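You operate a simulated robot arm through the tools that you are given. There is no shell and no other tool.

You are at the controls of a simulated robot arm. One attempt, no reset.

TASK
Mark the three bricks on belt four by the shade card.
Fine: one dab on top of each: yellow on the cream and the brown brick, blue on the beige brick, as the card shows; put both markers back; belt four is out of use. Set down upright: yellow marker, blue marker.

Only the result counts: the job must be done as asked and must still hold three seconds after the hand-in. Knocking over, shifting, dropping, spilling or breaking anything else fails it.

THE ROBOT
A 7-joint arm with a two-finger parallel gripper, fixed in place. Base frame: the origin is at the foot of the arm, x ahead of it, y to its left, z up. Readings come in mm, degrees, newtons and seconds.
Its first joint turns from -132.0 to 132.0 degrees. Payload 3.91 kg.
Tool frame: the origin (TCP) lies between the finger pads and is the grasp point; the fingertips stand 30 mm ahead of it; z points along the fingers, y is the line along which they close. Largest opening 110 mm; finger width 20, thickness 10; the body of the gripper, 48 by 112 mm, starts 55 mm behind the TCP.
Orientation is that of the tool frame in the base frame, as a unit quaternion [w, x, y, z]. With the fingers straight down and closing along the base's y, the tool's x points along the base's -x, its y along +y and its z along -z.

THE INTERFACE
- The arm moves only by the tool jog_arm. Its argument "increments" is text: rows parted by semicolons, each of 7 numbers parted by spaces: the closure, from 0 (fully open) to 1 (shut), then the shift along the base's x, y, z in mm, then the turn, a rotation vector about the base's x, y, z in degrees. In form: claw x y z wx wy wz; .... A call has 1 to 20 rows; each row shifts and turns the commanded pose from where the row before left it. Each row takes 0.2 s and may step no farther than 50 mm and 8.6 degrees from the row before; otherwise, or with a gripper value out of range, the whole call is refused. Where a pose cannot be reached the arm comes as near as it can. A force on the tool above 40 N (or 10 N above the force at the start of the call, whichever is more), or a blocked arm, ends the call early, and 0.2 s more pass. Each finger travels about 108 mm/s and halts on what it meets, pressing with about 42 N; the grip force reading is that of the motor and also rises with nothing between the fingers. The clock runs only during rows and for 0.2 s after the last one: add rows that do not move to give the fingers time. It gives the time, the measured TCP pose, the force on the tool (base axes), the opening and the grip force at its end, in the units of the frame above (readings bear some noise), with the torque about the TCP (base axes, N m) and any sound that the robot's microphone picked up.
- Cameras (640 x 400 px; columns grow to the right, rows downward): "scene" is fixed at [400.6, 651.8, 1724.4]; the picture's right is [-0.85, -0.53, 0.00], its down [-0.44, 0.70, -0.56] and it looks along [0.30, -0.48, -0.83] (base axes); focal length 318 px, centre (320, 200). "wrist" rides on the gripper at [72, 17, -103] in the tool frame; the picture's right is [-0.23, 0.97, 0.00], its down [-0.76, -0.18, -0.62] and it looks along [-0.61, -0.14, 0.78] (tool axes); focal length 222 px, centre (320, 200). There is no depth. A picture from a camera that has moved, and an enlarged one, comes with that camera's place and axes in the base frame and with its lens.
- capture(camera): a new picture of that camera. No time passes.
- close_up(camera, box): a new picture of the part [left, top, right, bottom] of that camera's present view, enlarged. No time passes.
- sign_off(): hands the job in; it is judged then, once.

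Nothing tells you positions but the pictures and the camera data. Unless the task says otherwise, let go and move clear before handing in.

The tools are called after "Call:" as a command line: name --argument value ..., lists and objects as JSON in quotes. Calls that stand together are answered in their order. jog_arm: Moves the arm, as the interface text tells. Its arguments: {"type":"object","properties":{"increments":{"type":"string"}},"required":["increments"]} The other tools are called the same way: capture (camera) takes a picture; close_up (camera, box) takes an enlarged picture of a part of a camera's view; sign_off () hands the job in.

At the start:

```text
time: 0.0
tool_pos: [655.0, 133.0, 1210.1]
tcp_rot: [0.0, 0.0, 1.0, 0.0]
ft_force: [0.3, -0.1, 0.4]
wrist_torque: [-0.01, -0.03, -0.03]
gripper_width: 109.8
finger_force: 0.0
```

scene: 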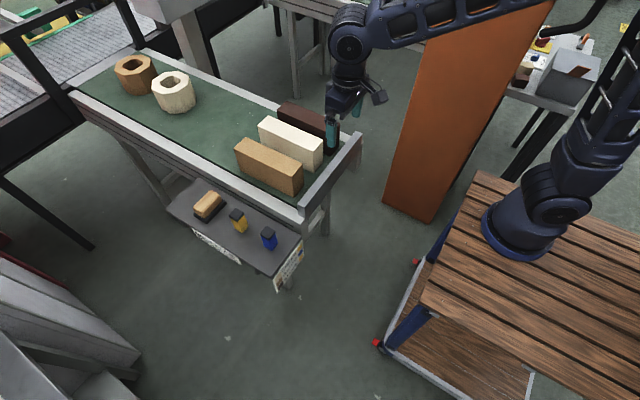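
wrist: 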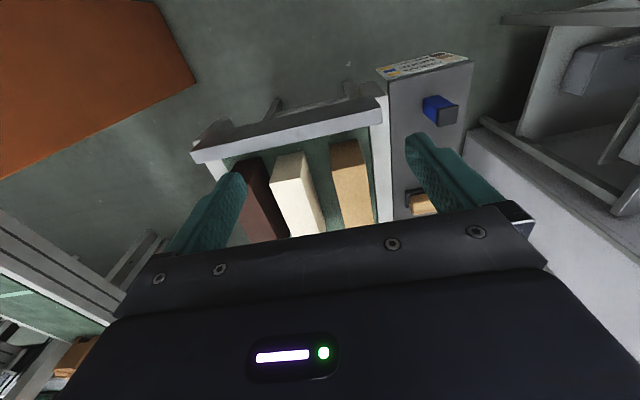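

I see a belt with three bricks (dark brown, cream, tan/beige) at its near end and a side shelf holding a yellow marker, a blue marker and what may be a brush or eraser, with cards on the shelf edge. I'll zoom in before moving.

Call:
close_up --camera "scene" --box '[160, 170, 320, 300]'

Call:
close_up --camera "scene" --box '[220, 90, 370, 220]'

Call:
close_up --camera "wrist" --box '[370, 40, 480, 110]'

Call:
close_up --camera "scene" --box '[260, 230, 320, 300]'

```text
3.08 times, centred on (240, 235) of scene
camera zoom: at [400.6, 651.8, 1724.4], right [-0.85, -0.53, 0.0], down [-0.44, 0.7, -0.56], along [0.3, -0.48, -0.83], focal length 980 px, centre (566, 92)
```

zoom: 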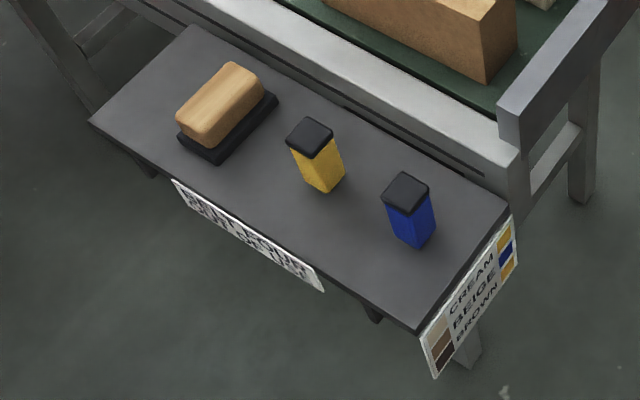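

```text
3.08 times, centred on (295, 155) of scene
camera zoom: at [400.6, 651.8, 1724.4], right [-0.85, -0.53, 0.0], down [-0.44, 0.7, -0.56], along [0.3, -0.48, -0.83], focal length 980 px, centre (397, 338)
```

zoom: 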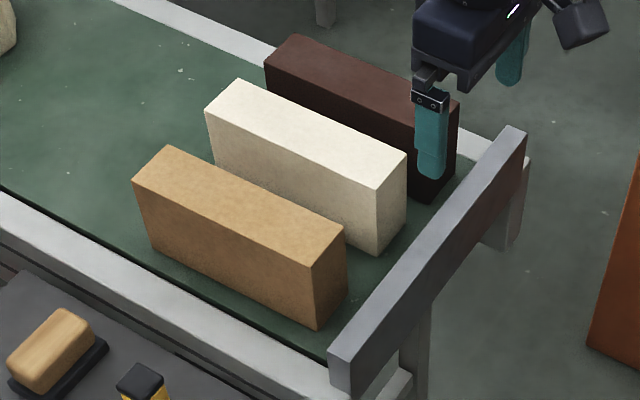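

```text
5.71 times, centred on (425, 75) of wrist
camera zoom: at [583.8, 149.2, 1315.6], right [0.23, 0.97, 0.0], down [0.76, -0.18, 0.62], along [0.61, -0.14, -0.78], focal length 1269 px, centre (-280, 914)
```

zoom: 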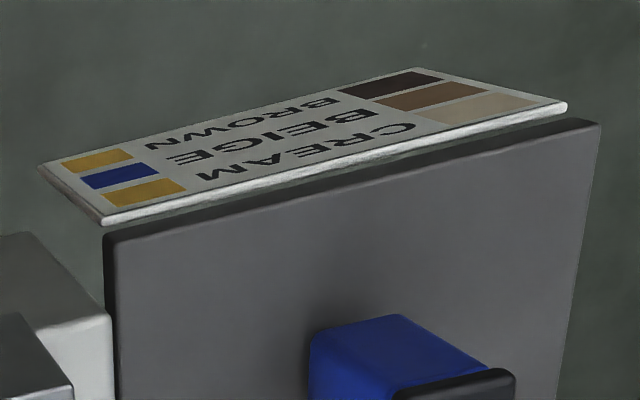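

```text
5.71 times, centred on (290, 265) of scene
camera zoom: at [400.6, 651.8, 1724.4], right [-0.85, -0.53, 0.0], down [-0.44, 0.7, -0.56], along [0.3, -0.48, -0.83], focal length 1820 px, centre (491, -171)
```

zoom: 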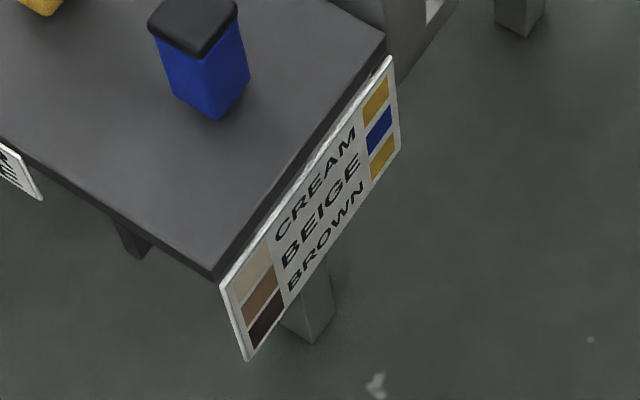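

The card on the shelf edge reads cream→yellow, beige→blue, brown→yellow, which matches the task. Now I'll read the other sign and look more closely at the markers and bricks.

Call:
close_up --camera "scene" --box '[185, 220, 250, 270]'

Call:
close_up --camera "scene" --box '[220, 200, 284, 256]'

Call:
close_up --camera "wrist" --box '[190, 80, 480, 250]'

Call:
close_up --camera "scene" --box '[60, 20, 260, 140]'

```text
8.00 times, centred on (218, 245) of scene
camera zoom: at [400.6, 651.8, 1724.4], right [-0.85, -0.53, 0.0], down [-0.44, 0.7, -0.56], along [0.3, -0.48, -0.83], focal length 2548 px, centre (1140, -160)
```

zoom: 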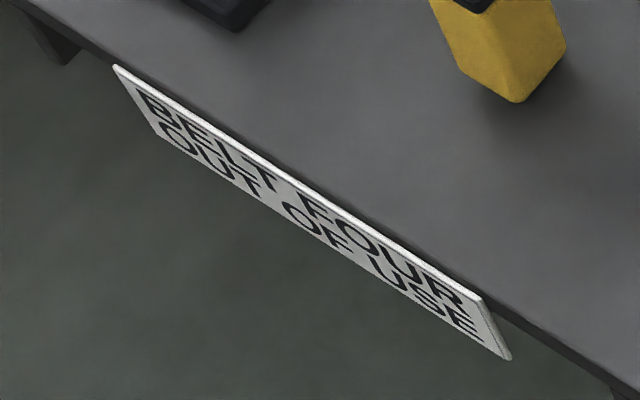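

```text
7.14 times, centred on (252, 228) of scene
camera zoom: at [400.6, 651.8, 1724.4], right [-0.85, -0.53, 0.0], down [-0.44, 0.7, -0.56], along [0.3, -0.48, -0.83], focal length 2274 px, centre (806, 0)
```

zoom: 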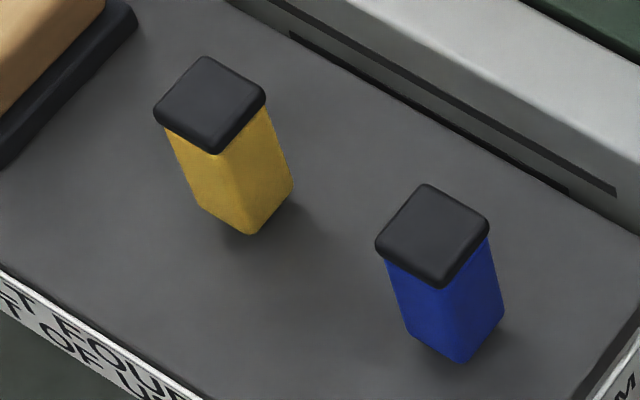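

```text
2.21 times, centred on (335, 165) of wrist
camera zoom: at [583.8, 149.2, 1315.6], right [0.23, 0.97, 0.0], down [0.76, -0.18, 0.62], along [0.61, -0.14, -0.78], focal length 490 px, centre (287, 277)
```

zoom: 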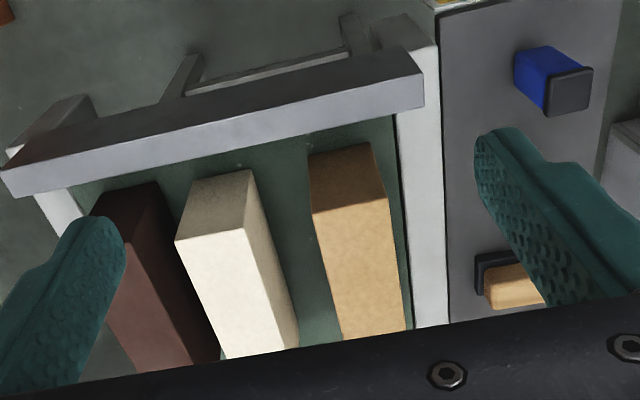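

```text
3.20 times, centred on (160, 80) of scene
camera zoom: at [400.6, 651.8, 1724.4], right [-0.85, -0.53, 0.0], down [-0.44, 0.7, -0.56], along [0.3, -0.48, -0.83], focal length 1019 px, centre (832, 584)
```

zoom: 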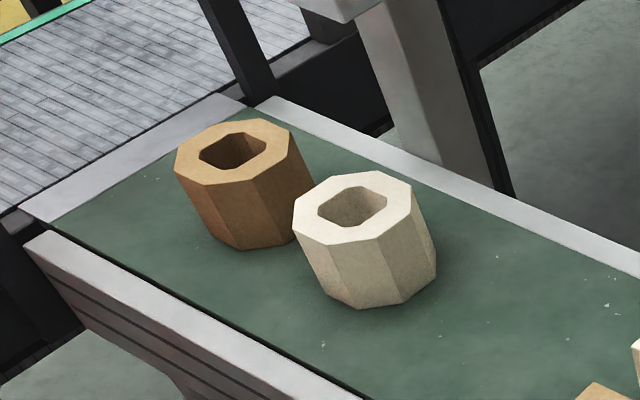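

The sign reads "BELT FOUR OUT OF USE". I estimate the blue marker near (769, 352), the yellow near (888, 352), their tops at about z=895 and the shelf at about z=818. I'll move above the blue marker for a closer look.

Call:
jog_arm --increments "0 14.25 27.4 -15 0 0 0; 0 14.25 27.4 -15 0 0 0; 0 14.25 27.4 -15 0 0 0; 0 14.25 27.4 -15 0 0 0; 0 14.25 27.4 -15 0 0 0; 0 14.25 27.4 -15 0 0 0; 0 14.25 27.4 -15 0 0 0; 0 14.25 27.4 -15 0 0 0; 0 0 0 0 0 0 0; 0 0 0 0 0 0 0"

Call:
capture --camera "wrist"

Call:
capture --camera "scene"

```text
time: 2.2
tool_pos: [770.2, 351.3, 1089.4]
tcp_rot: [0.0, 0.0, 1.0, 0.0]
ft_force: [-1.1, -0.1, -0.6]
wrist_torque: [0.01, 0.03, -0.04]
gripper_width: 110.1
finger_force: 0.0
```

```text
taken
camera wrist: at [698.6, 366.8, 1194.7], right [0.23, 0.97, 0.0], down [0.76, -0.18, 0.62], along [0.61, -0.14, -0.78], focal length 222 px, centre (320, 200)
```

wrist: 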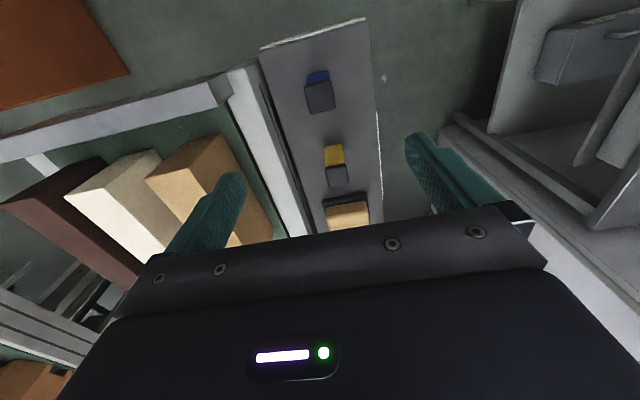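

```text
taken
```

scene: 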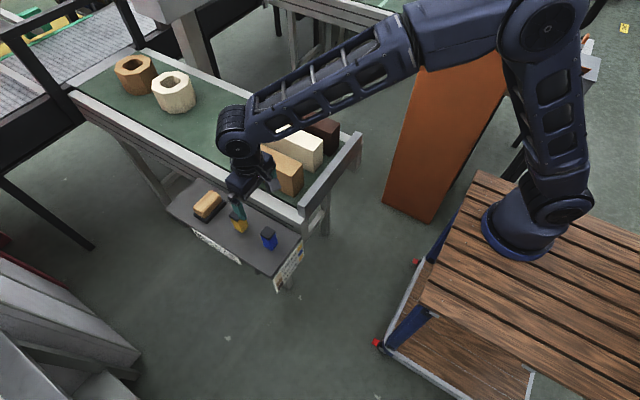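

The blue marker sits right under the tool, which confirms its position. I'll zoom in on the markers and bricks from here.

Call:
close_up --camera "wrist" --box '[260, 50, 400, 230]'

Call:
close_up --camera "wrist" --box '[0, 80, 300, 290]'

Call:
close_up --camera "scene" --box '[210, 100, 350, 260]'

```text
2.22 times, centred on (330, 140) of wrist
camera zoom: at [698.6, 366.8, 1194.7], right [0.23, 0.97, 0.0], down [0.76, -0.18, 0.62], along [0.61, -0.14, -0.78], focal length 494 px, centre (298, 333)
```

zoom: 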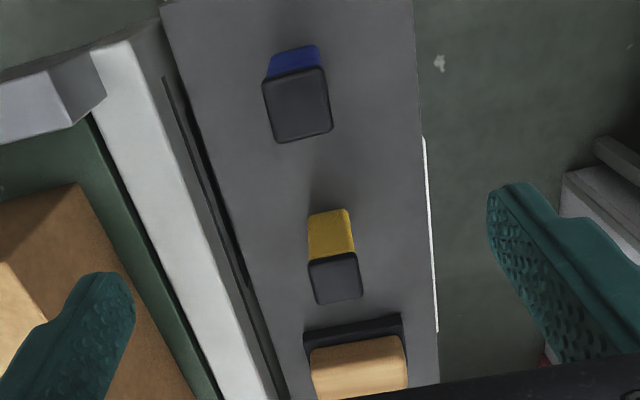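

```text
1.90 times, centred on (150, 185) of wrist
camera zoom: at [698.6, 366.8, 1194.7], right [0.23, 0.97, 0.0], down [0.76, -0.18, 0.62], along [0.61, -0.14, -0.78], focal length 423 px, centre (644, 229)
```

zoom: 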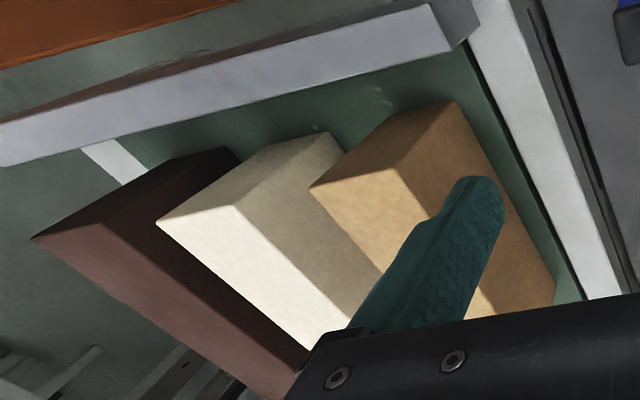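

```text
2.50 times, centred on (280, 180) of scene
camera zoom: at [400.6, 651.8, 1724.4], right [-0.85, -0.53, 0.0], down [-0.44, 0.7, -0.56], along [0.3, -0.48, -0.83], focal length 796 px, centre (420, 250)
```

zoom: 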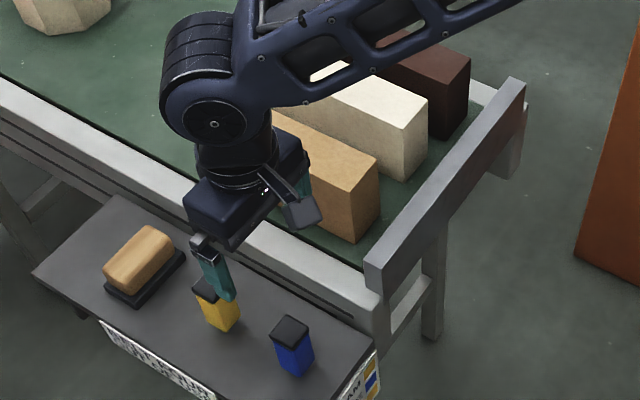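

Both markers stand square to the base axes. I'll part-close the fingers to about 60 mm, lower around the blue marker to TCP z≈862, and check before gripping.

Call:
jog_arm --increments "0.45 0.8 0 -30 0 0 0; 0.45 0 0 -30 0 0 0; 0.45 0 0 -30 0 0 0; 0.45 0 0 -30 0 0 0; 0.45 0 0 -30 0 0 0; 0.45 0 0 -20 0 0 0; 0.45 0 0 0 0 0 0; 0.45 0 0 0 0 0 0"

Call:
capture --camera "wrist"

Call:
close_up --camera "scene" --box '[210, 170, 320, 260]'

```text
time: 4.0
tool_pos: [770.3, 350.6, 918.8]
tcp_rot: [-0.001, 0.0, 1.0, 0.0]
ft_force: [0.3, -0.7, 1.0]
wrist_torque: [-0.01, 0.02, 0.02]
gripper_width: 60.4
finger_force: 0.0
```

```text
taken
camera wrist: at [699.6, 366.1, 1024.8], right [0.23, 0.97, 0.0], down [0.76, -0.18, 0.62], along [0.61, -0.14, -0.78], focal length 222 px, centre (320, 200)
```

wrist: 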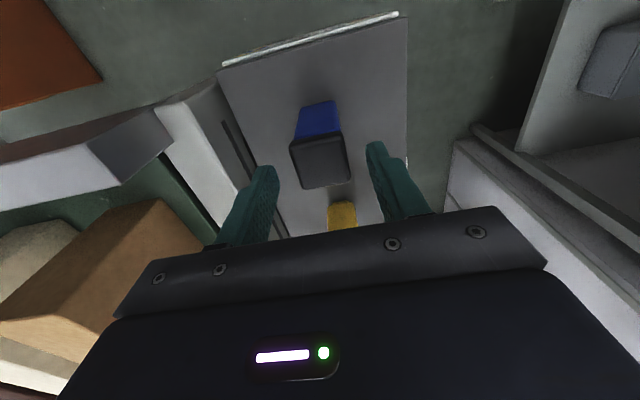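

```text
4.44 times, centred on (265, 215) of scene
camera zoom: at [400.6, 651.8, 1724.4], right [-0.85, -0.53, 0.0], down [-0.44, 0.7, -0.56], along [0.3, -0.48, -0.83], focal length 1415 px, centre (564, 133)
```

zoom: 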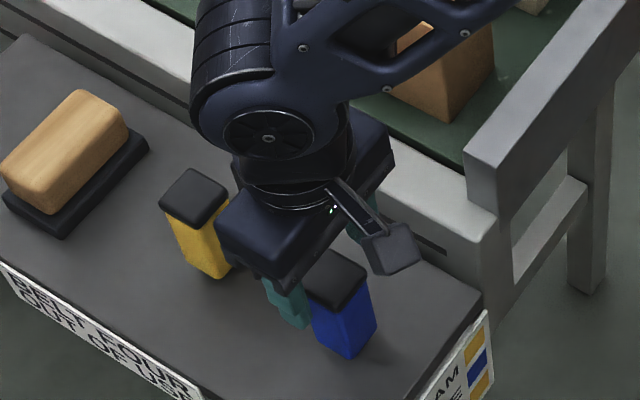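

The marker is centred between the fingers with clearance all round. I'll go down to TCP z≈862 and close gently.

Call:
jog_arm --increments "0.45 0 0 -20 0 0 0; 0.45 0 0 -20 0 0 0; 0.45 0 0 -17 0 0 0; 0.45 0 0 0 0 0 0; 0.55 0 0 0 0 0 0; 0.62 0 0 0 0 0 0; 0.7 0 0 0 0 0 0; 0.8 0 0 0 0 0 0; 0.8 0 0 0 0 0 0"

Call:
capture --camera "wrist"

Call:
close_up --camera "scene" --box '[210, 170, 320, 260]'

```text
time: 6.0
tool_pos: [770.5, 352.3, 862.7]
tcp_rot: [0.0, 0.0, 1.0, 0.0]
ft_force: [0.0, -0.2, -0.4]
wrist_torque: [0.03, 0.0, 0.03]
gripper_width: 35.1
finger_force: 42.1
```

```text
taken
camera wrist: at [698.7, 368.2, 968.2], right [0.23, 0.97, 0.0], down [0.76, -0.18, 0.62], along [0.61, -0.14, -0.78], focal length 222 px, centre (320, 200)
```

wrist: 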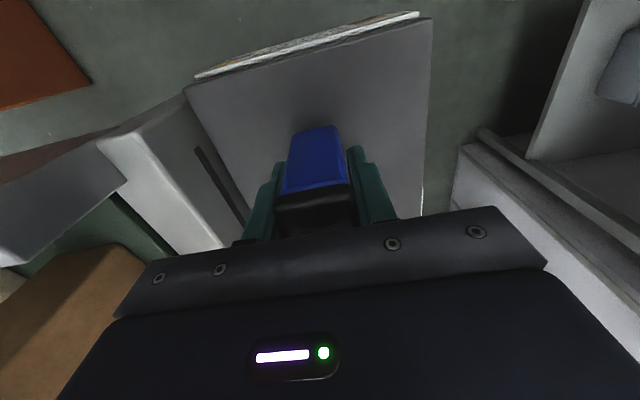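

```text
4.44 times, centred on (265, 215) of scene
camera zoom: at [400.6, 651.8, 1724.4], right [-0.85, -0.53, 0.0], down [-0.44, 0.7, -0.56], along [0.3, -0.48, -0.83], focal length 1415 px, centre (564, 133)
```

zoom: 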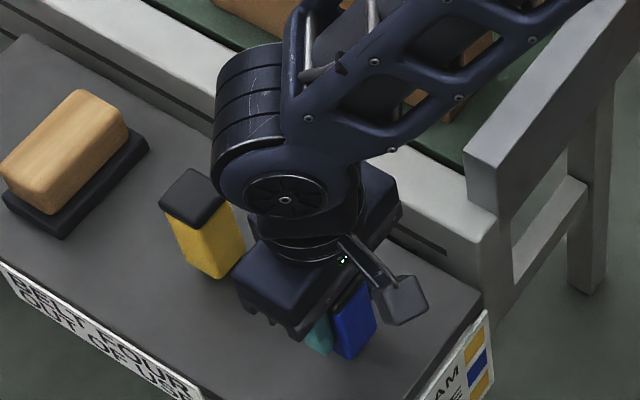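

The grip holds at 35.1 mm on the cap. I'll lift slowly and check that the marker comes up whole.

Call:
jog_arm --increments "0.8 0 0 5 0 0 0; 0.8 0 0 10 0 0 0; 0.8 0 0 20 0 0 0; 0.8 0 0 30 0 0 0; 0.8 0 0 30 0 0 0; 0.8 0 0 30 0 0 0; 0.8 0 0 0 0 0 0"

Call:
capture --camera "wrist"

Call:
close_up --camera "scene" --box '[200, 150, 330, 260]'

```text
time: 7.6
tool_pos: [770.7, 352.9, 989.0]
tcp_rot: [0.0, 0.001, 1.0, 0.0]
ft_force: [0.0, -0.6, -1.0]
wrist_torque: [-0.02, -0.01, -0.03]
gripper_width: 35.0
finger_force: 42.0
```

```text
taken
camera wrist: at [699.4, 368.6, 1093.4], right [0.23, 0.97, 0.0], down [0.76, -0.18, 0.62], along [0.61, -0.14, -0.78], focal length 222 px, centre (320, 200)
```

wrist: 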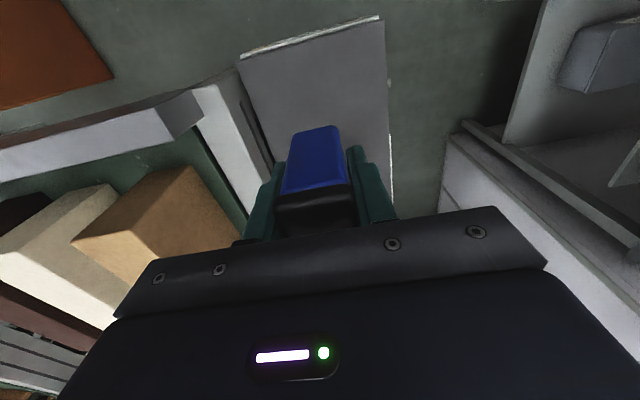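

```text
3.64 times, centred on (265, 205) of scene
camera zoom: at [400.6, 651.8, 1724.4], right [-0.85, -0.53, 0.0], down [-0.44, 0.7, -0.56], along [0.3, -0.48, -0.83], focal length 1158 px, centre (520, 182)
```

zoom: 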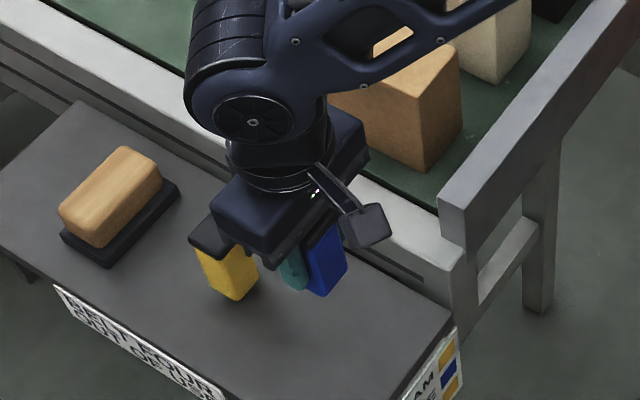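

The whole marker came up. I'll zoom in on its lower end for a nib.

Call:
close_up --camera "wrist" --box '[260, 105, 380, 215]'

Call:
close_up --camera "scene" --box '[240, 190, 300, 240]'

```text
3.64 times, centred on (320, 160) of wrist
camera zoom: at [699.4, 368.6, 1093.4], right [0.23, 0.97, 0.0], down [0.76, -0.18, 0.62], along [0.61, -0.14, -0.78], focal length 808 px, centre (320, 346)
```

zoom: 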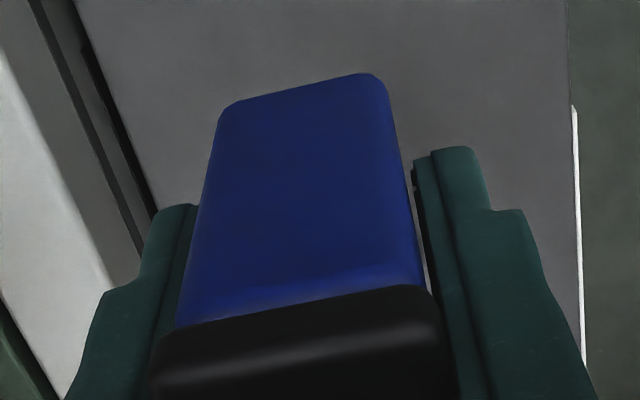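

```text
8.00 times, centred on (270, 215) of scene
camera zoom: at [400.6, 651.8, 1724.4], right [-0.85, -0.53, 0.0], down [-0.44, 0.7, -0.56], along [0.3, -0.48, -0.83], focal length 2548 px, centre (720, 80)
```

zoom: 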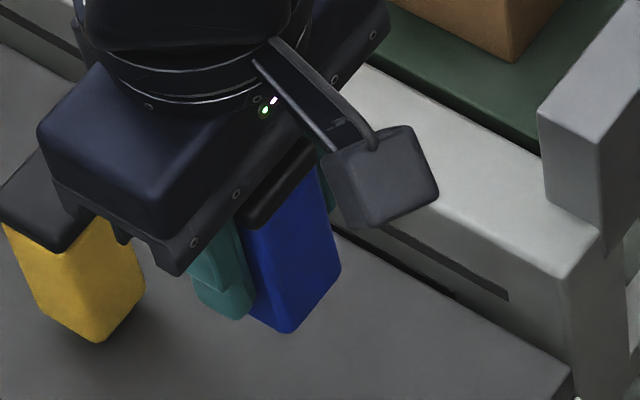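

The lower end is plain blue with the cap as a handle, so it's likely dabbed like a stamp. I place the brick tops at z≈965, with the beige brick centred near (905, 157), so I'll carry the marker above that brick.

Call:
jog_arm --increments "0.8 0 0 46 0 0 0; 0.8 0 0 46 0 0 0; 0.8 15.6 -24.5 0 0 0 0; 0.8 15.6 -24.5 0 0 0 0; 0.8 15.6 -24.5 0 0 0 0; 0.8 15.6 -24.5 0 0 0 0; 0.8 15.6 -24.5 0 0 0 0; 0.8 15.6 -24.5 0 0 0 0; 0.8 15.6 -24.5 0 0 0 0; 0.8 15.6 -24.5 0 0 0 0; 0.8 0 0 0 0 0 0; 0.8 0 0 0 0 0 0"

Call:
capture --camera "wrist"

Call:
capture --camera "scene"

```text
time: 10.2
tool_pos: [896.0, 159.5, 1081.5]
tcp_rot: [0.0, 0.0, 1.0, 0.001]
ft_force: [-0.6, 0.6, -1.6]
wrist_torque: [-0.02, 0.01, 0.03]
gripper_width: 34.9
finger_force: 42.0
```

```text
taken
camera wrist: at [824.5, 174.6, 1186.0], right [0.23, 0.97, 0.0], down [0.76, -0.18, 0.62], along [0.61, -0.14, -0.78], focal length 222 px, centre (320, 200)
```

wrist: 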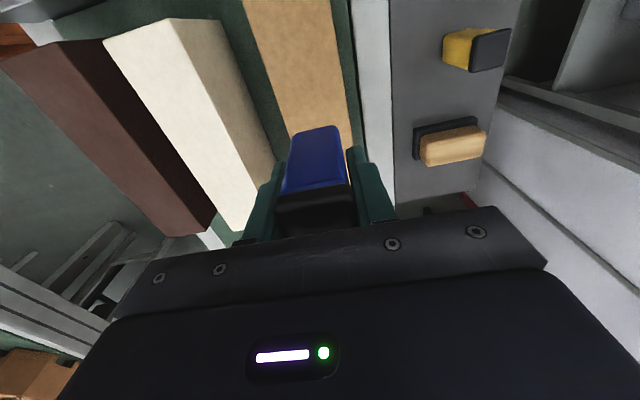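

```text
taken
```

scene: 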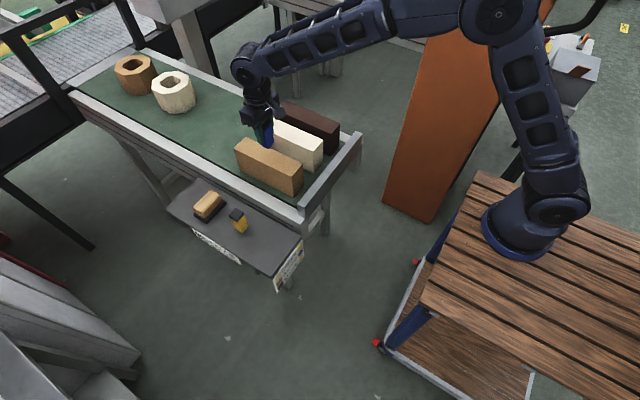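

The marker is over the beige brick, roughly centred. I'll descend in stages, going slowly near the expected contact at TCP z≈1010.

Call:
jog_arm --increments "0.8 0 -2 -20 0 0 0; 0.8 0 0 -15 0 0 0; 0.8 0 0 -12 0 0 0; 0.8 0 0 -8 0 0 0; 0.8 0 0 0 0 0 0; 0.8 0 0 0 0 0 0"

Call:
capture --camera "wrist"

Call:
close_up --camera "scene" --box '[220, 90, 320, 200]'

```text
time: 11.6
tool_pos: [895.4, 155.9, 1027.1]
tcp_rot: [0.001, 0.0, 1.0, 0.0]
ft_force: [-0.2, -0.3, 9.1]
wrist_torque: [0.12, 0.05, 0.01]
gripper_width: 35.2
finger_force: 41.9
```

```text
taken
camera wrist: at [823.6, 170.9, 1132.1], right [0.23, 0.97, 0.0], down [0.76, -0.18, 0.62], along [0.61, -0.14, -0.78], focal length 222 px, centre (320, 200)
```

wrist: 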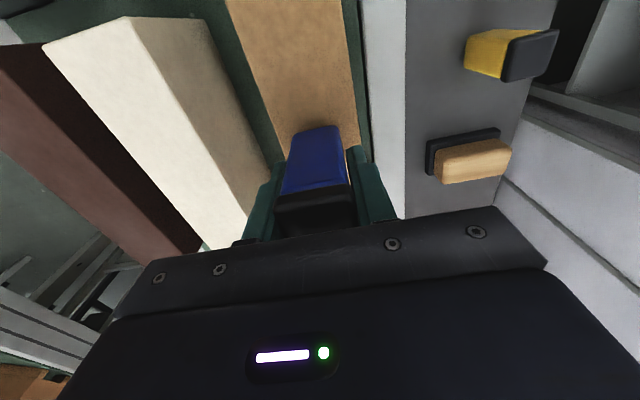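

```text
3.64 times, centred on (270, 145) of scene
camera zoom: at [400.6, 651.8, 1724.4], right [-0.85, -0.53, 0.0], down [-0.44, 0.7, -0.56], along [0.3, -0.48, -0.83], focal length 1158 px, centre (502, 400)
```

zoom: 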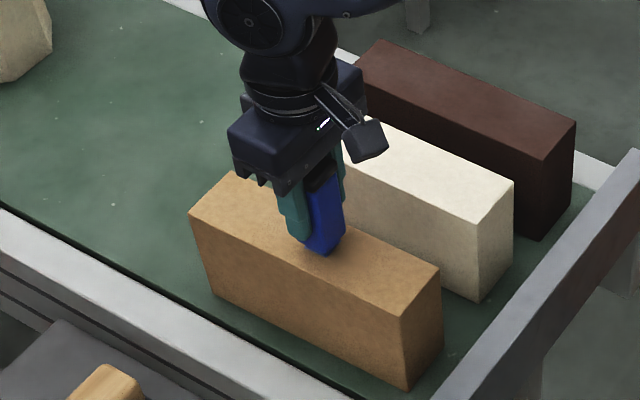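

The marker touched the brick with about 9 N of upward force. I'll lift straight up, then move aside to see whether it left a mark.

Call:
jog_arm --increments "0.8 0 0 5 0 0 0; 0.8 0 0 20 0 0 0; 0.8 0 0 40 0 0 0; 0.8 0 30 20 0 0 0; 0.8 -10 45 0 0 0 0; 0.8 -10 45 0 0 0 0; 0.8 -10 45 0 0 0 0; 0.8 0 0 0 0 0 0; 0.8 0 0 0 0 0 0"

Call:
capture --camera "wrist"

Call:
close_up --camera "scene" --box '[220, 90, 350, 210]'

```text
time: 13.6
tool_pos: [863.5, 318.1, 1111.0]
tcp_rot: [0.0, 0.0, 1.0, 0.0]
ft_force: [-1.0, 0.0, -1.6]
wrist_torque: [0.02, 0.0, 0.01]
gripper_width: 35.2
finger_force: 41.6
```

```text
taken
camera wrist: at [792.2, 333.9, 1216.4], right [0.23, 0.97, 0.0], down [0.76, -0.18, 0.62], along [0.61, -0.14, -0.78], focal length 222 px, centre (320, 200)
```

wrist: 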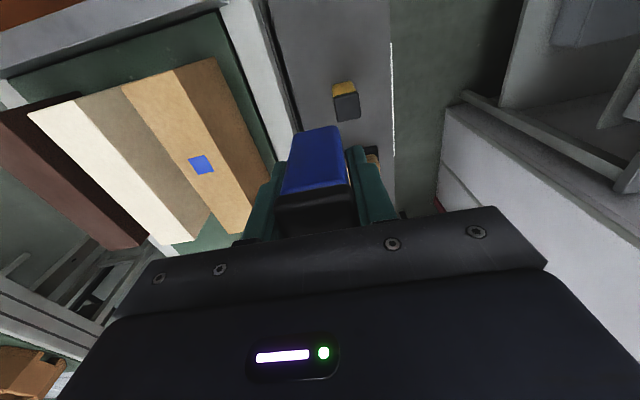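

```text
3.33 times, centred on (285, 150) of scene
camera zoom: at [400.6, 651.8, 1724.4], right [-0.85, -0.53, 0.0], down [-0.44, 0.7, -0.56], along [0.3, -0.48, -0.83], focal length 1061 px, centre (437, 367)
```

zoom: 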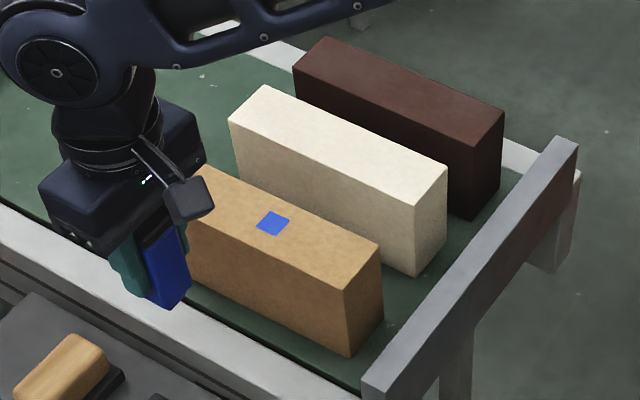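

One clean blue dab landed on the beige brick. I'll return the blue marker to its spot at commanded (769.8, 352.2), lowering in stages to the same TCP height it was gripped at.

Call:
jog_arm --increments "0.8 -31.6 11 0 0 0 0; 0.8 -31.6 11 0 0 0 0; 0.8 -31.6 11 0 0 0 0; 0.8 0 0 -30 0 0 0; 0.8 0 0 -40 0 0 0; 0.8 0 0 -40 0 0 0; 0.8 0 0 -40 0 0 0; 0.8 0 0 -40 0 0 0; 0.8 0 0 -25 0 0 0; 0.8 0 0 -15 0 0 0; 0.8 0 0 0 0 0 0; 0.8 0 0 0 0 0 0; 0.8 0 0 0 0 0 0"

Call:
capture --camera "wrist"

Call:
close_up --camera "scene" --box '[210, 170, 320, 260]'

```text
time: 16.4
tool_pos: [769.3, 353.4, 881.9]
tcp_rot: [-0.001, 0.0, 1.0, 0.0]
ft_force: [-0.1, -0.1, -0.6]
wrist_torque: [-0.01, -0.02, -0.02]
gripper_width: 34.8
finger_force: 42.2
```

```text
taken
camera wrist: at [698.1, 368.4, 987.7], right [0.23, 0.97, 0.0], down [0.76, -0.18, 0.62], along [0.61, -0.14, -0.78], focal length 222 px, centre (320, 200)
```

wrist: 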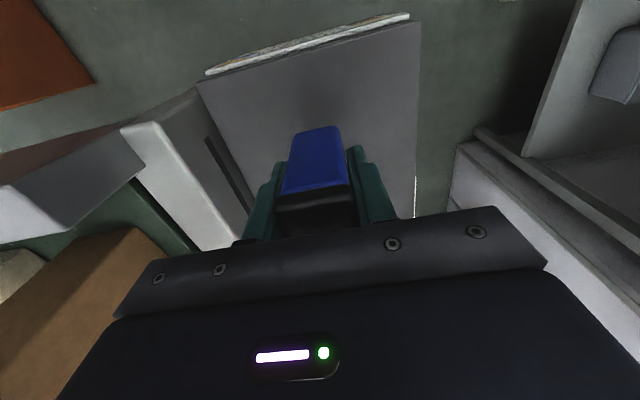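

```text
4.44 times, centred on (265, 215) of scene
camera zoom: at [400.6, 651.8, 1724.4], right [-0.85, -0.53, 0.0], down [-0.44, 0.7, -0.56], along [0.3, -0.48, -0.83], focal length 1415 px, centre (564, 133)
```

zoom: 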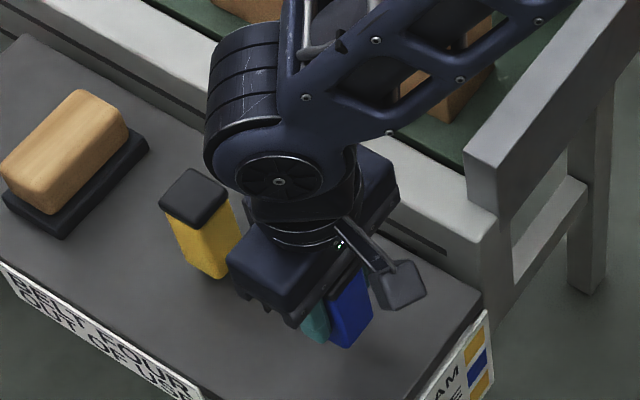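

The marker is just above its spot with no contact force yet. I'll lower the last millimetres slowly.

Call:
jog_arm --increments "0.8 0 0 -6 0 0 0; 0.8 0 0 -4 0 0 0; 0.8 0 0 -3 0 0 0; 0.8 0 0 -2 0 0 0; 0.8 0 0 0 0 0 0; 0.8 0 0 0 0 0 0"

```text
time: 17.8
tool_pos: [770.5, 352.9, 865.1]
tcp_rot: [0.0, 0.0, 1.0, 0.0]
ft_force: [-0.5, -0.4, -1.0]
wrist_torque: [0.01, 0.0, 0.02]
gripper_width: 35.0
finger_force: 42.1
```

Call:
jog_arm --increments "0.8 0 0 -1 0 0 0; 0.8 0 0 -1 0 0 0; 0.8 0 0 0 0 0 0; 0.8 0 0 0 0 0 0"

```text
time: 18.8
tool_pos: [770.6, 352.2, 863.8]
tcp_rot: [-0.001, 0.0, 1.0, 0.0]
ft_force: [-0.4, 1.3, -1.3]
wrist_torque: [-0.01, 0.01, -0.03]
gripper_width: 35.3
finger_force: 42.0
```

No contact reading yet at the original height, so I'll ease down by half-millimetres until the shelf takes the weight.

Call:
jog_arm --increments "0.8 0 0 -0.5 0 0 0; 0.8 0 0 0 0 0 0; 0.8 0 0 0 0 0 0"

```text
time: 19.6
tool_pos: [771.2, 353.4, 861.8]
tcp_rot: [0.0, -0.001, 1.0, 0.0]
ft_force: [0.7, -0.4, 5.3]
wrist_torque: [0.04, -0.04, -0.04]
gripper_width: 35.4
finger_force: 42.4
```

The shelf now carries the marker. I'll open the fingers gradually in place.

Call:
jog_arm --increments "0.8 0 0 0.3 0 0 0; 0.66 0 0 0 0 0 0; 0.6 0 0 0 0 0 0; 0.5 0 0 0 0 0 0; 0.45 0 0 0 0 0 0; 0.45 0 0 0 0 0 0"

Call:
capture --camera "wrist"

```text
time: 21.0
tool_pos: [770.4, 353.3, 863.3]
tcp_rot: [0.001, -0.001, 1.0, 0.0]
ft_force: [-0.4, 0.2, -0.2]
wrist_torque: [0.0, -0.02, 0.01]
gripper_width: 60.5
finger_force: 0.1
```

```text
taken
camera wrist: at [698.1, 368.1, 968.1], right [0.23, 0.97, 0.0], down [0.76, -0.18, 0.62], along [0.61, -0.14, -0.78], focal length 222 px, centre (320, 200)
```

wrist: 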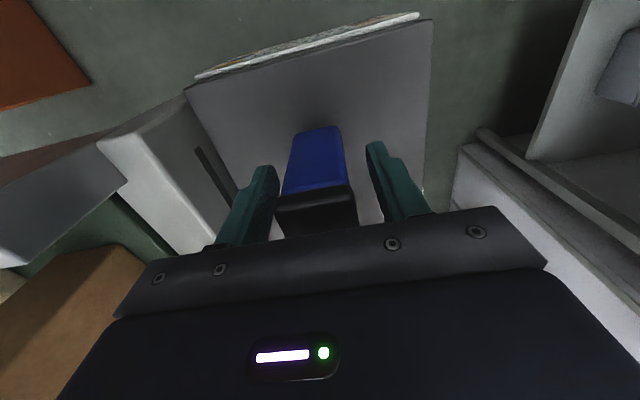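

The blue marker is standing and released. I'll rise straight up and move above the yellow marker for a check view.

Call:
jog_arm --increments "0.45 0 0 15 0 0 0; 0.45 0 0 30 0 0 0; 0.45 0 0 45 0 0 0; 0.45 0 0 45 0 0 0; 0.45 30 0 5 0 0 0; 0.45 30 0 0 0 0 0; 0.45 30 0 0 0 0 0; 0.45 29 0 0 0 0 0; 0.45 0 0 0 0 0 0; 0.45 0 0 0 0 0 0"

Call:
capture --camera "wrist"

Call:
capture --camera "scene"

Call:
close_up --camera "wrist" --box '[250, 50, 410, 200]'

```text
time: 23.2
tool_pos: [888.0, 352.3, 1004.7]
tcp_rot: [0.0, 0.0, 1.0, 0.0]
ft_force: [-0.5, 0.9, 0.8]
wrist_torque: [-0.01, -0.02, 0.02]
gripper_width: 60.7
finger_force: 0.1
```

```text
taken
camera wrist: at [816.9, 368.6, 1109.0], right [0.23, 0.97, 0.0], down [0.76, -0.18, 0.62], along [0.61, -0.14, -0.78], focal length 222 px, centre (320, 200)
```

wrist: 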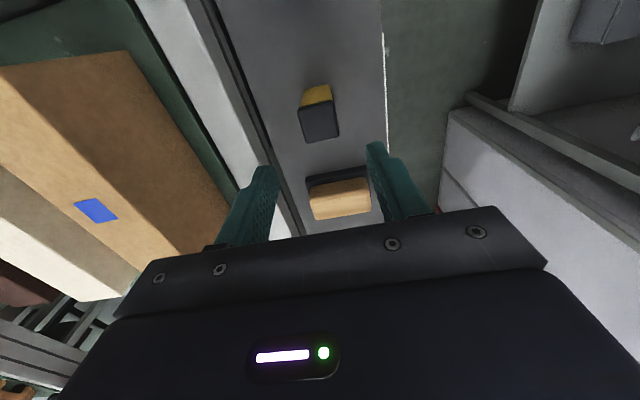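

```text
taken
```

scene: 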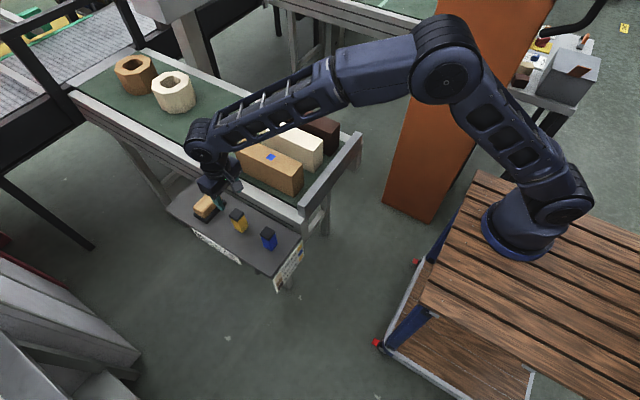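

```text
2.67 times, centred on (330, 125) of wrist
camera zoom: at [816.9, 368.6, 1109.0], right [0.23, 0.97, 0.0], down [0.76, -0.18, 0.62], along [0.61, -0.14, -0.78], focal length 592 px, centre (293, 400)
```

zoom: 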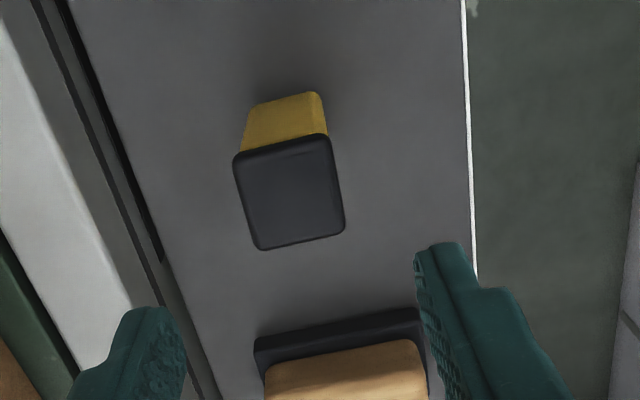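

The yellow marker is almost exactly under the tool (about 1 mm further out in x), and the blue one is back in place. I'll lower around the yellow marker and grip it.

Call:
jog_arm --increments "0.45 1 -0.5 -35 0 0 0; 0.45 0 0 -35 0 0 0; 0.45 0 0 -30 0 0 0; 0.45 0 0 -20 0 0 0; 0.45 0 0 -15 0 0 0; 0.45 0 0 -5 0 0 0; 0.45 0 0 0 0 0 0; 0.45 0 0 0 0 0 0"

Call:
capture --camera "wrist"

```text
time: 25.0
tool_pos: [889.3, 351.5, 863.7]
tcp_rot: [0.0, 0.001, 1.0, 0.0]
ft_force: [0.5, -0.7, 0.0]
wrist_torque: [0.0, 0.0, 0.0]
gripper_width: 60.6
finger_force: 0.0
```

```text
taken
camera wrist: at [818.5, 367.7, 969.1], right [0.23, 0.97, 0.0], down [0.76, -0.18, 0.62], along [0.61, -0.14, -0.78], focal length 222 px, centre (320, 200)
```

wrist: 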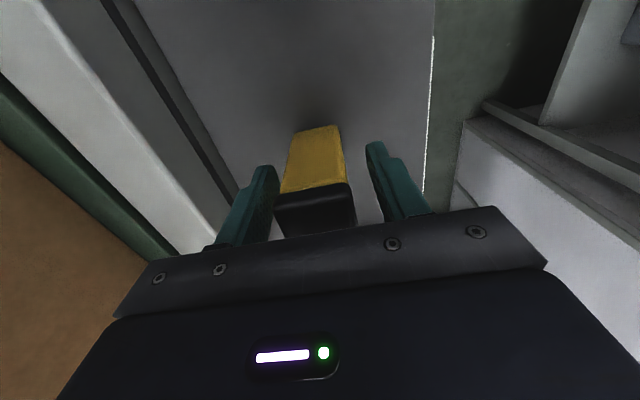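

The yellow marker is centred between the fingers. I'll close, then lift straight up.

Call:
jog_arm --increments "0.55 0 0 0 0 0 0; 0.62 0 0 0 0 0 0; 0.7 0 0 0 0 0 0; 0.8 0 0 0 0 0 0; 0.8 0 0 0 0 0 0; 0.8 0 0 5 0 0 0; 0.8 0 0 15 0 0 0; 0.8 0 0 30 0 0 0; 0.8 0 0 45 0 0 0; 0.8 0 0 45 0 0 0; 0.8 0 0 45 0 0 0; 0.8 0 0 32 0 0 0; 0.8 0 0 0 0 0 0"

Call:
capture --camera "wrist"

Call:
capture --camera "scene"

```text
time: 27.8
tool_pos: [887.4, 352.9, 1081.6]
tcp_rot: [0.0, 0.0, 1.0, -0.001]
ft_force: [0.0, -0.5, -2.3]
wrist_torque: [-0.01, 0.02, 0.03]
gripper_width: 35.3
finger_force: 41.6
```

```text
taken
camera wrist: at [816.6, 369.2, 1186.3], right [0.23, 0.97, 0.0], down [0.76, -0.18, 0.62], along [0.61, -0.14, -0.78], focal length 222 px, centre (320, 200)
```

wrist: 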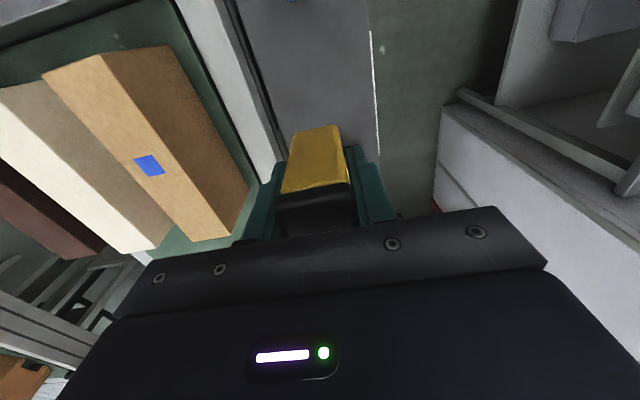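

```text
taken
```

scene: 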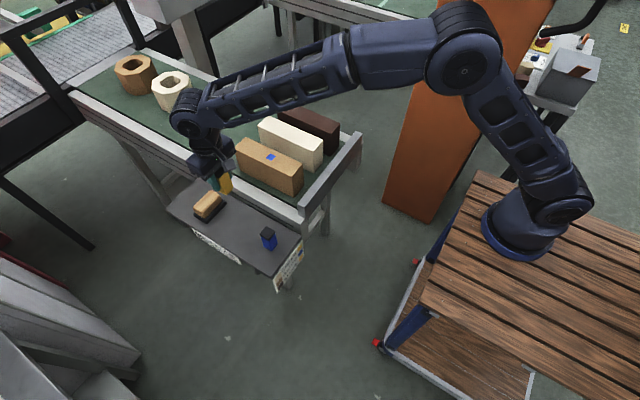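

The yellow marker is held and clear, and the blue one stands in place. I'll carry the yellow one over the cream brick, centred near (895, 35).

Call:
jog_arm --increments "0.8 0 0 20 0 0 0; 0.8 0.65 -39.6 0 0 0 0; 0.8 0.65 -39.6 0 0 0 0; 0.8 0.65 -39.6 0 0 0 0; 0.8 0.65 -39.6 0 0 0 0; 0.8 0.65 -39.6 0 0 0 0; 0.8 0.65 -39.6 0 0 0 0; 0.8 0.65 -39.6 0 0 0 0; 0.8 0.65 -39.6 0 0 0 0; 0.8 0 0 0 0 0 0; 0.8 0 0 0 0 0 0; 0.8 0 0 0 0 0 0"

Call:
capture --camera "wrist"

Call:
close_up --camera "scene" --box '[220, 70, 360, 200]'

```text
time: 30.4
tool_pos: [892.4, 36.7, 1098.4]
tcp_rot: [0.0, 0.0, 1.0, 0.0]
ft_force: [-1.0, 0.1, -1.6]
wrist_torque: [-0.01, 0.02, 0.0]
gripper_width: 35.2
finger_force: 42.2
```

```text
taken
camera wrist: at [820.9, 52.5, 1203.4], right [0.23, 0.97, 0.0], down [0.76, -0.18, 0.62], along [0.61, -0.14, -0.78], focal length 222 px, centre (320, 200)
```

wrist: 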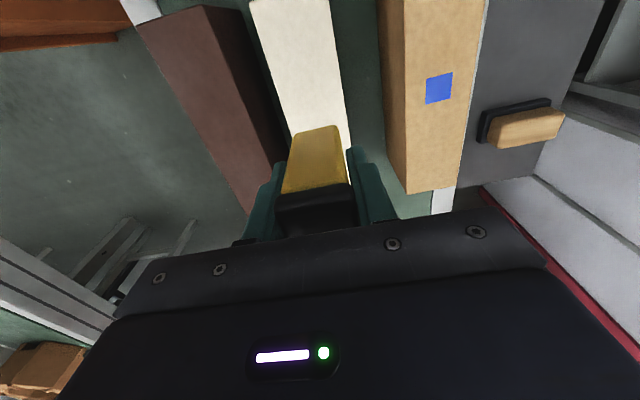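

```text
3.08 times, centred on (290, 135) of scene
camera zoom: at [400.6, 651.8, 1724.4], right [-0.85, -0.53, 0.0], down [-0.44, 0.7, -0.56], along [0.3, -0.48, -0.83], focal length 980 px, centre (412, 400)
```

zoom: 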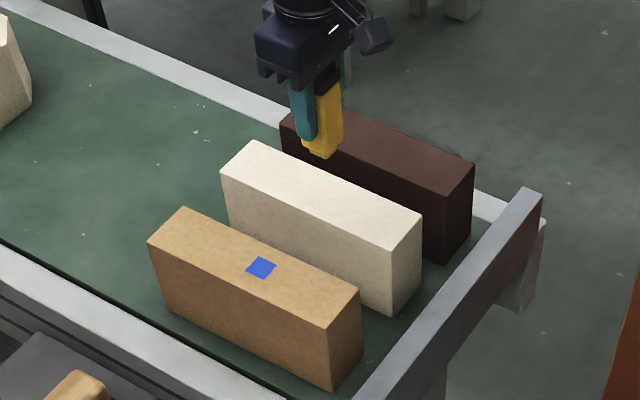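

The yellow marker hangs over the cream brick. I'll nudge y by −3 mm to centre it and descend, stopping short of contact first.

Call:
jog_arm --increments "0.8 0 -3 -25 0 0 0; 0.8 0 0 -20 0 0 0; 0.8 0 0 -15 0 0 0; 0.8 0 0 -5 0 0 0; 0.8 0 0 0 0 0 0; 0.8 0 0 0 0 0 0"

Call:
close_up --camera "scene" --box '[220, 70, 360, 200]'

Call:
capture --camera "wrist"

```text
time: 31.8
tool_pos: [895.2, 33.3, 1034.5]
tcp_rot: [0.0, 0.0, 1.0, 0.001]
ft_force: [0.2, -0.3, -1.3]
wrist_torque: [0.02, 0.01, 0.01]
gripper_width: 35.1
finger_force: 41.8
```

```text
3.08 times, centred on (290, 135) of scene
camera zoom: at [400.6, 651.8, 1724.4], right [-0.85, -0.53, 0.0], down [-0.44, 0.7, -0.56], along [0.3, -0.48, -0.83], focal length 980 px, centre (412, 400)
```

zoom: 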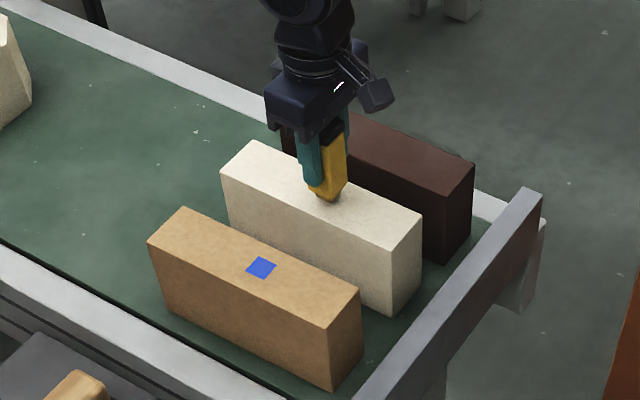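

```text
taken
camera wrist: at [822.9, 49.0, 1138.7], right [0.23, 0.97, 0.0], down [0.76, -0.18, 0.62], along [0.61, -0.14, -0.78], focal length 222 px, centre (320, 200)
```

wrist: 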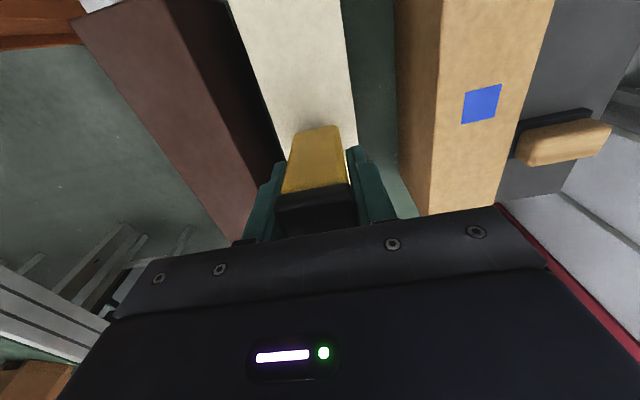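

It's close above the cream brick with no contact yet. I'll lower gently in small steps.

Call:
jog_arm --increments "0.8 0 0 -3 0 0 0; 0.8 0 0 -3 0 0 0; 0.8 0 0 -1 0 0 0; 0.8 0 0 0 0 0 0"

```text
time: 32.8
tool_pos: [895.2, 32.7, 1027.6]
tcp_rot: [0.0, 0.0, 1.0, 0.0]
ft_force: [-0.3, -0.4, 1.5]
wrist_torque: [0.02, 0.05, -0.01]
gripper_width: 35.4
finger_force: 42.3
```

Light contact now (about 3 N above baseline). I'll press a further 2 mm to match the force of the first dab, then lift straight up.

Call:
jog_arm --increments "0.8 0 0 -1 0 0 0; 0.8 0 0 -1 0 0 0; 0.8 0 0 0 0 0 0"

```text
time: 33.6
tool_pos: [894.4, 33.9, 1027.5]
tcp_rot: [0.002, 0.0, 1.0, 0.0]
ft_force: [-2.7, 2.8, 28.3]
wrist_torque: [0.2, 0.23, 0.0]
gripper_width: 35.0
finger_force: 42.0
```

That pressed firmly (28 N) but stayed within limits. I'll lift straight up and inspect.

Call:
jog_arm --increments "0.8 0 0 3 0 0 0; 0.8 0 0 10 0 0 0; 0.8 0 0 30 0 0 0; 0.8 0 0 34 0 0 0; 0.8 0 0 0 0 0 0; 0.8 0 0 0 0 0 0"

Call:
capture --camera "wrist"

Call:
close_up --camera "scene" --box '[220, 70, 360, 200]'

```text
time: 35.0
tool_pos: [896.2, 34.4, 1104.0]
tcp_rot: [0.0, -0.001, 1.0, 0.0]
ft_force: [0.5, -0.3, -1.6]
wrist_torque: [0.0, -0.02, -0.01]
gripper_width: 35.2
finger_force: 41.8
```

```text
taken
camera wrist: at [823.9, 49.3, 1208.9], right [0.23, 0.97, 0.0], down [0.76, -0.18, 0.62], along [0.61, -0.14, -0.78], focal length 222 px, centre (320, 200)
```

wrist: 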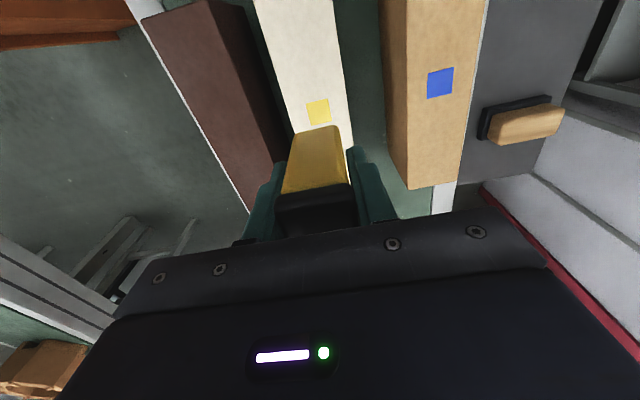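

```text
3.08 times, centred on (290, 135) of scene
camera zoom: at [400.6, 651.8, 1724.4], right [-0.85, -0.53, 0.0], down [-0.44, 0.7, -0.56], along [0.3, -0.48, -0.83], focal length 980 px, centre (412, 400)
```

zoom: 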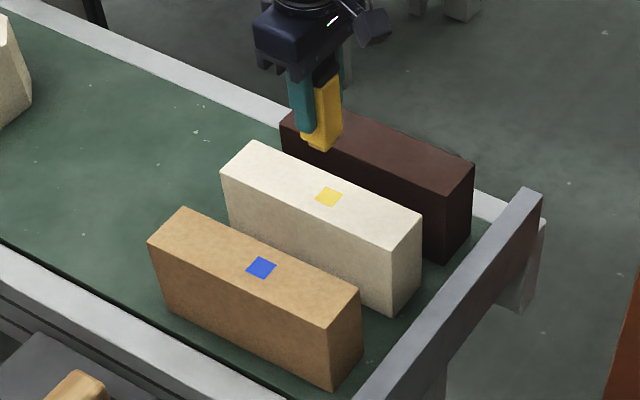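

A clean yellow dab is on the cream brick. Next I'll zoom in on the brown brick to fix its centre line.

Call:
close_up --camera "wrist" --box '[120, 0, 320, 220]'

Call:
close_up --camera "scene" --box '[260, 80, 360, 160]'

```text
1.82 times, centred on (220, 110) of wrist
camera zoom: at [823.9, 49.3, 1208.9], right [0.23, 0.97, 0.0], down [0.76, -0.18, 0.62], along [0.61, -0.14, -0.78], focal length 404 px, centre (502, 364)
```

zoom: 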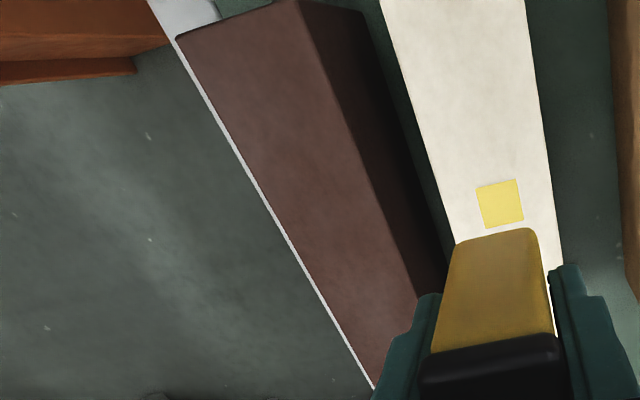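

```text
5.00 times, centred on (310, 120) of scene
camera zoom: at [400.6, 651.8, 1724.4], right [-0.85, -0.53, 0.0], down [-0.44, 0.7, -0.56], along [0.3, -0.48, -0.83], focal length 1592 px, centre (370, 600)
```

zoom: 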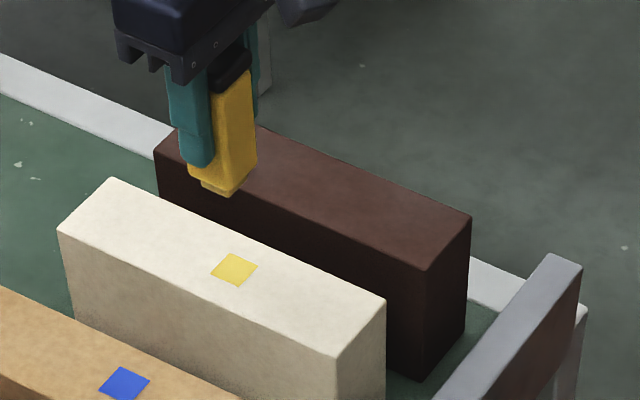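

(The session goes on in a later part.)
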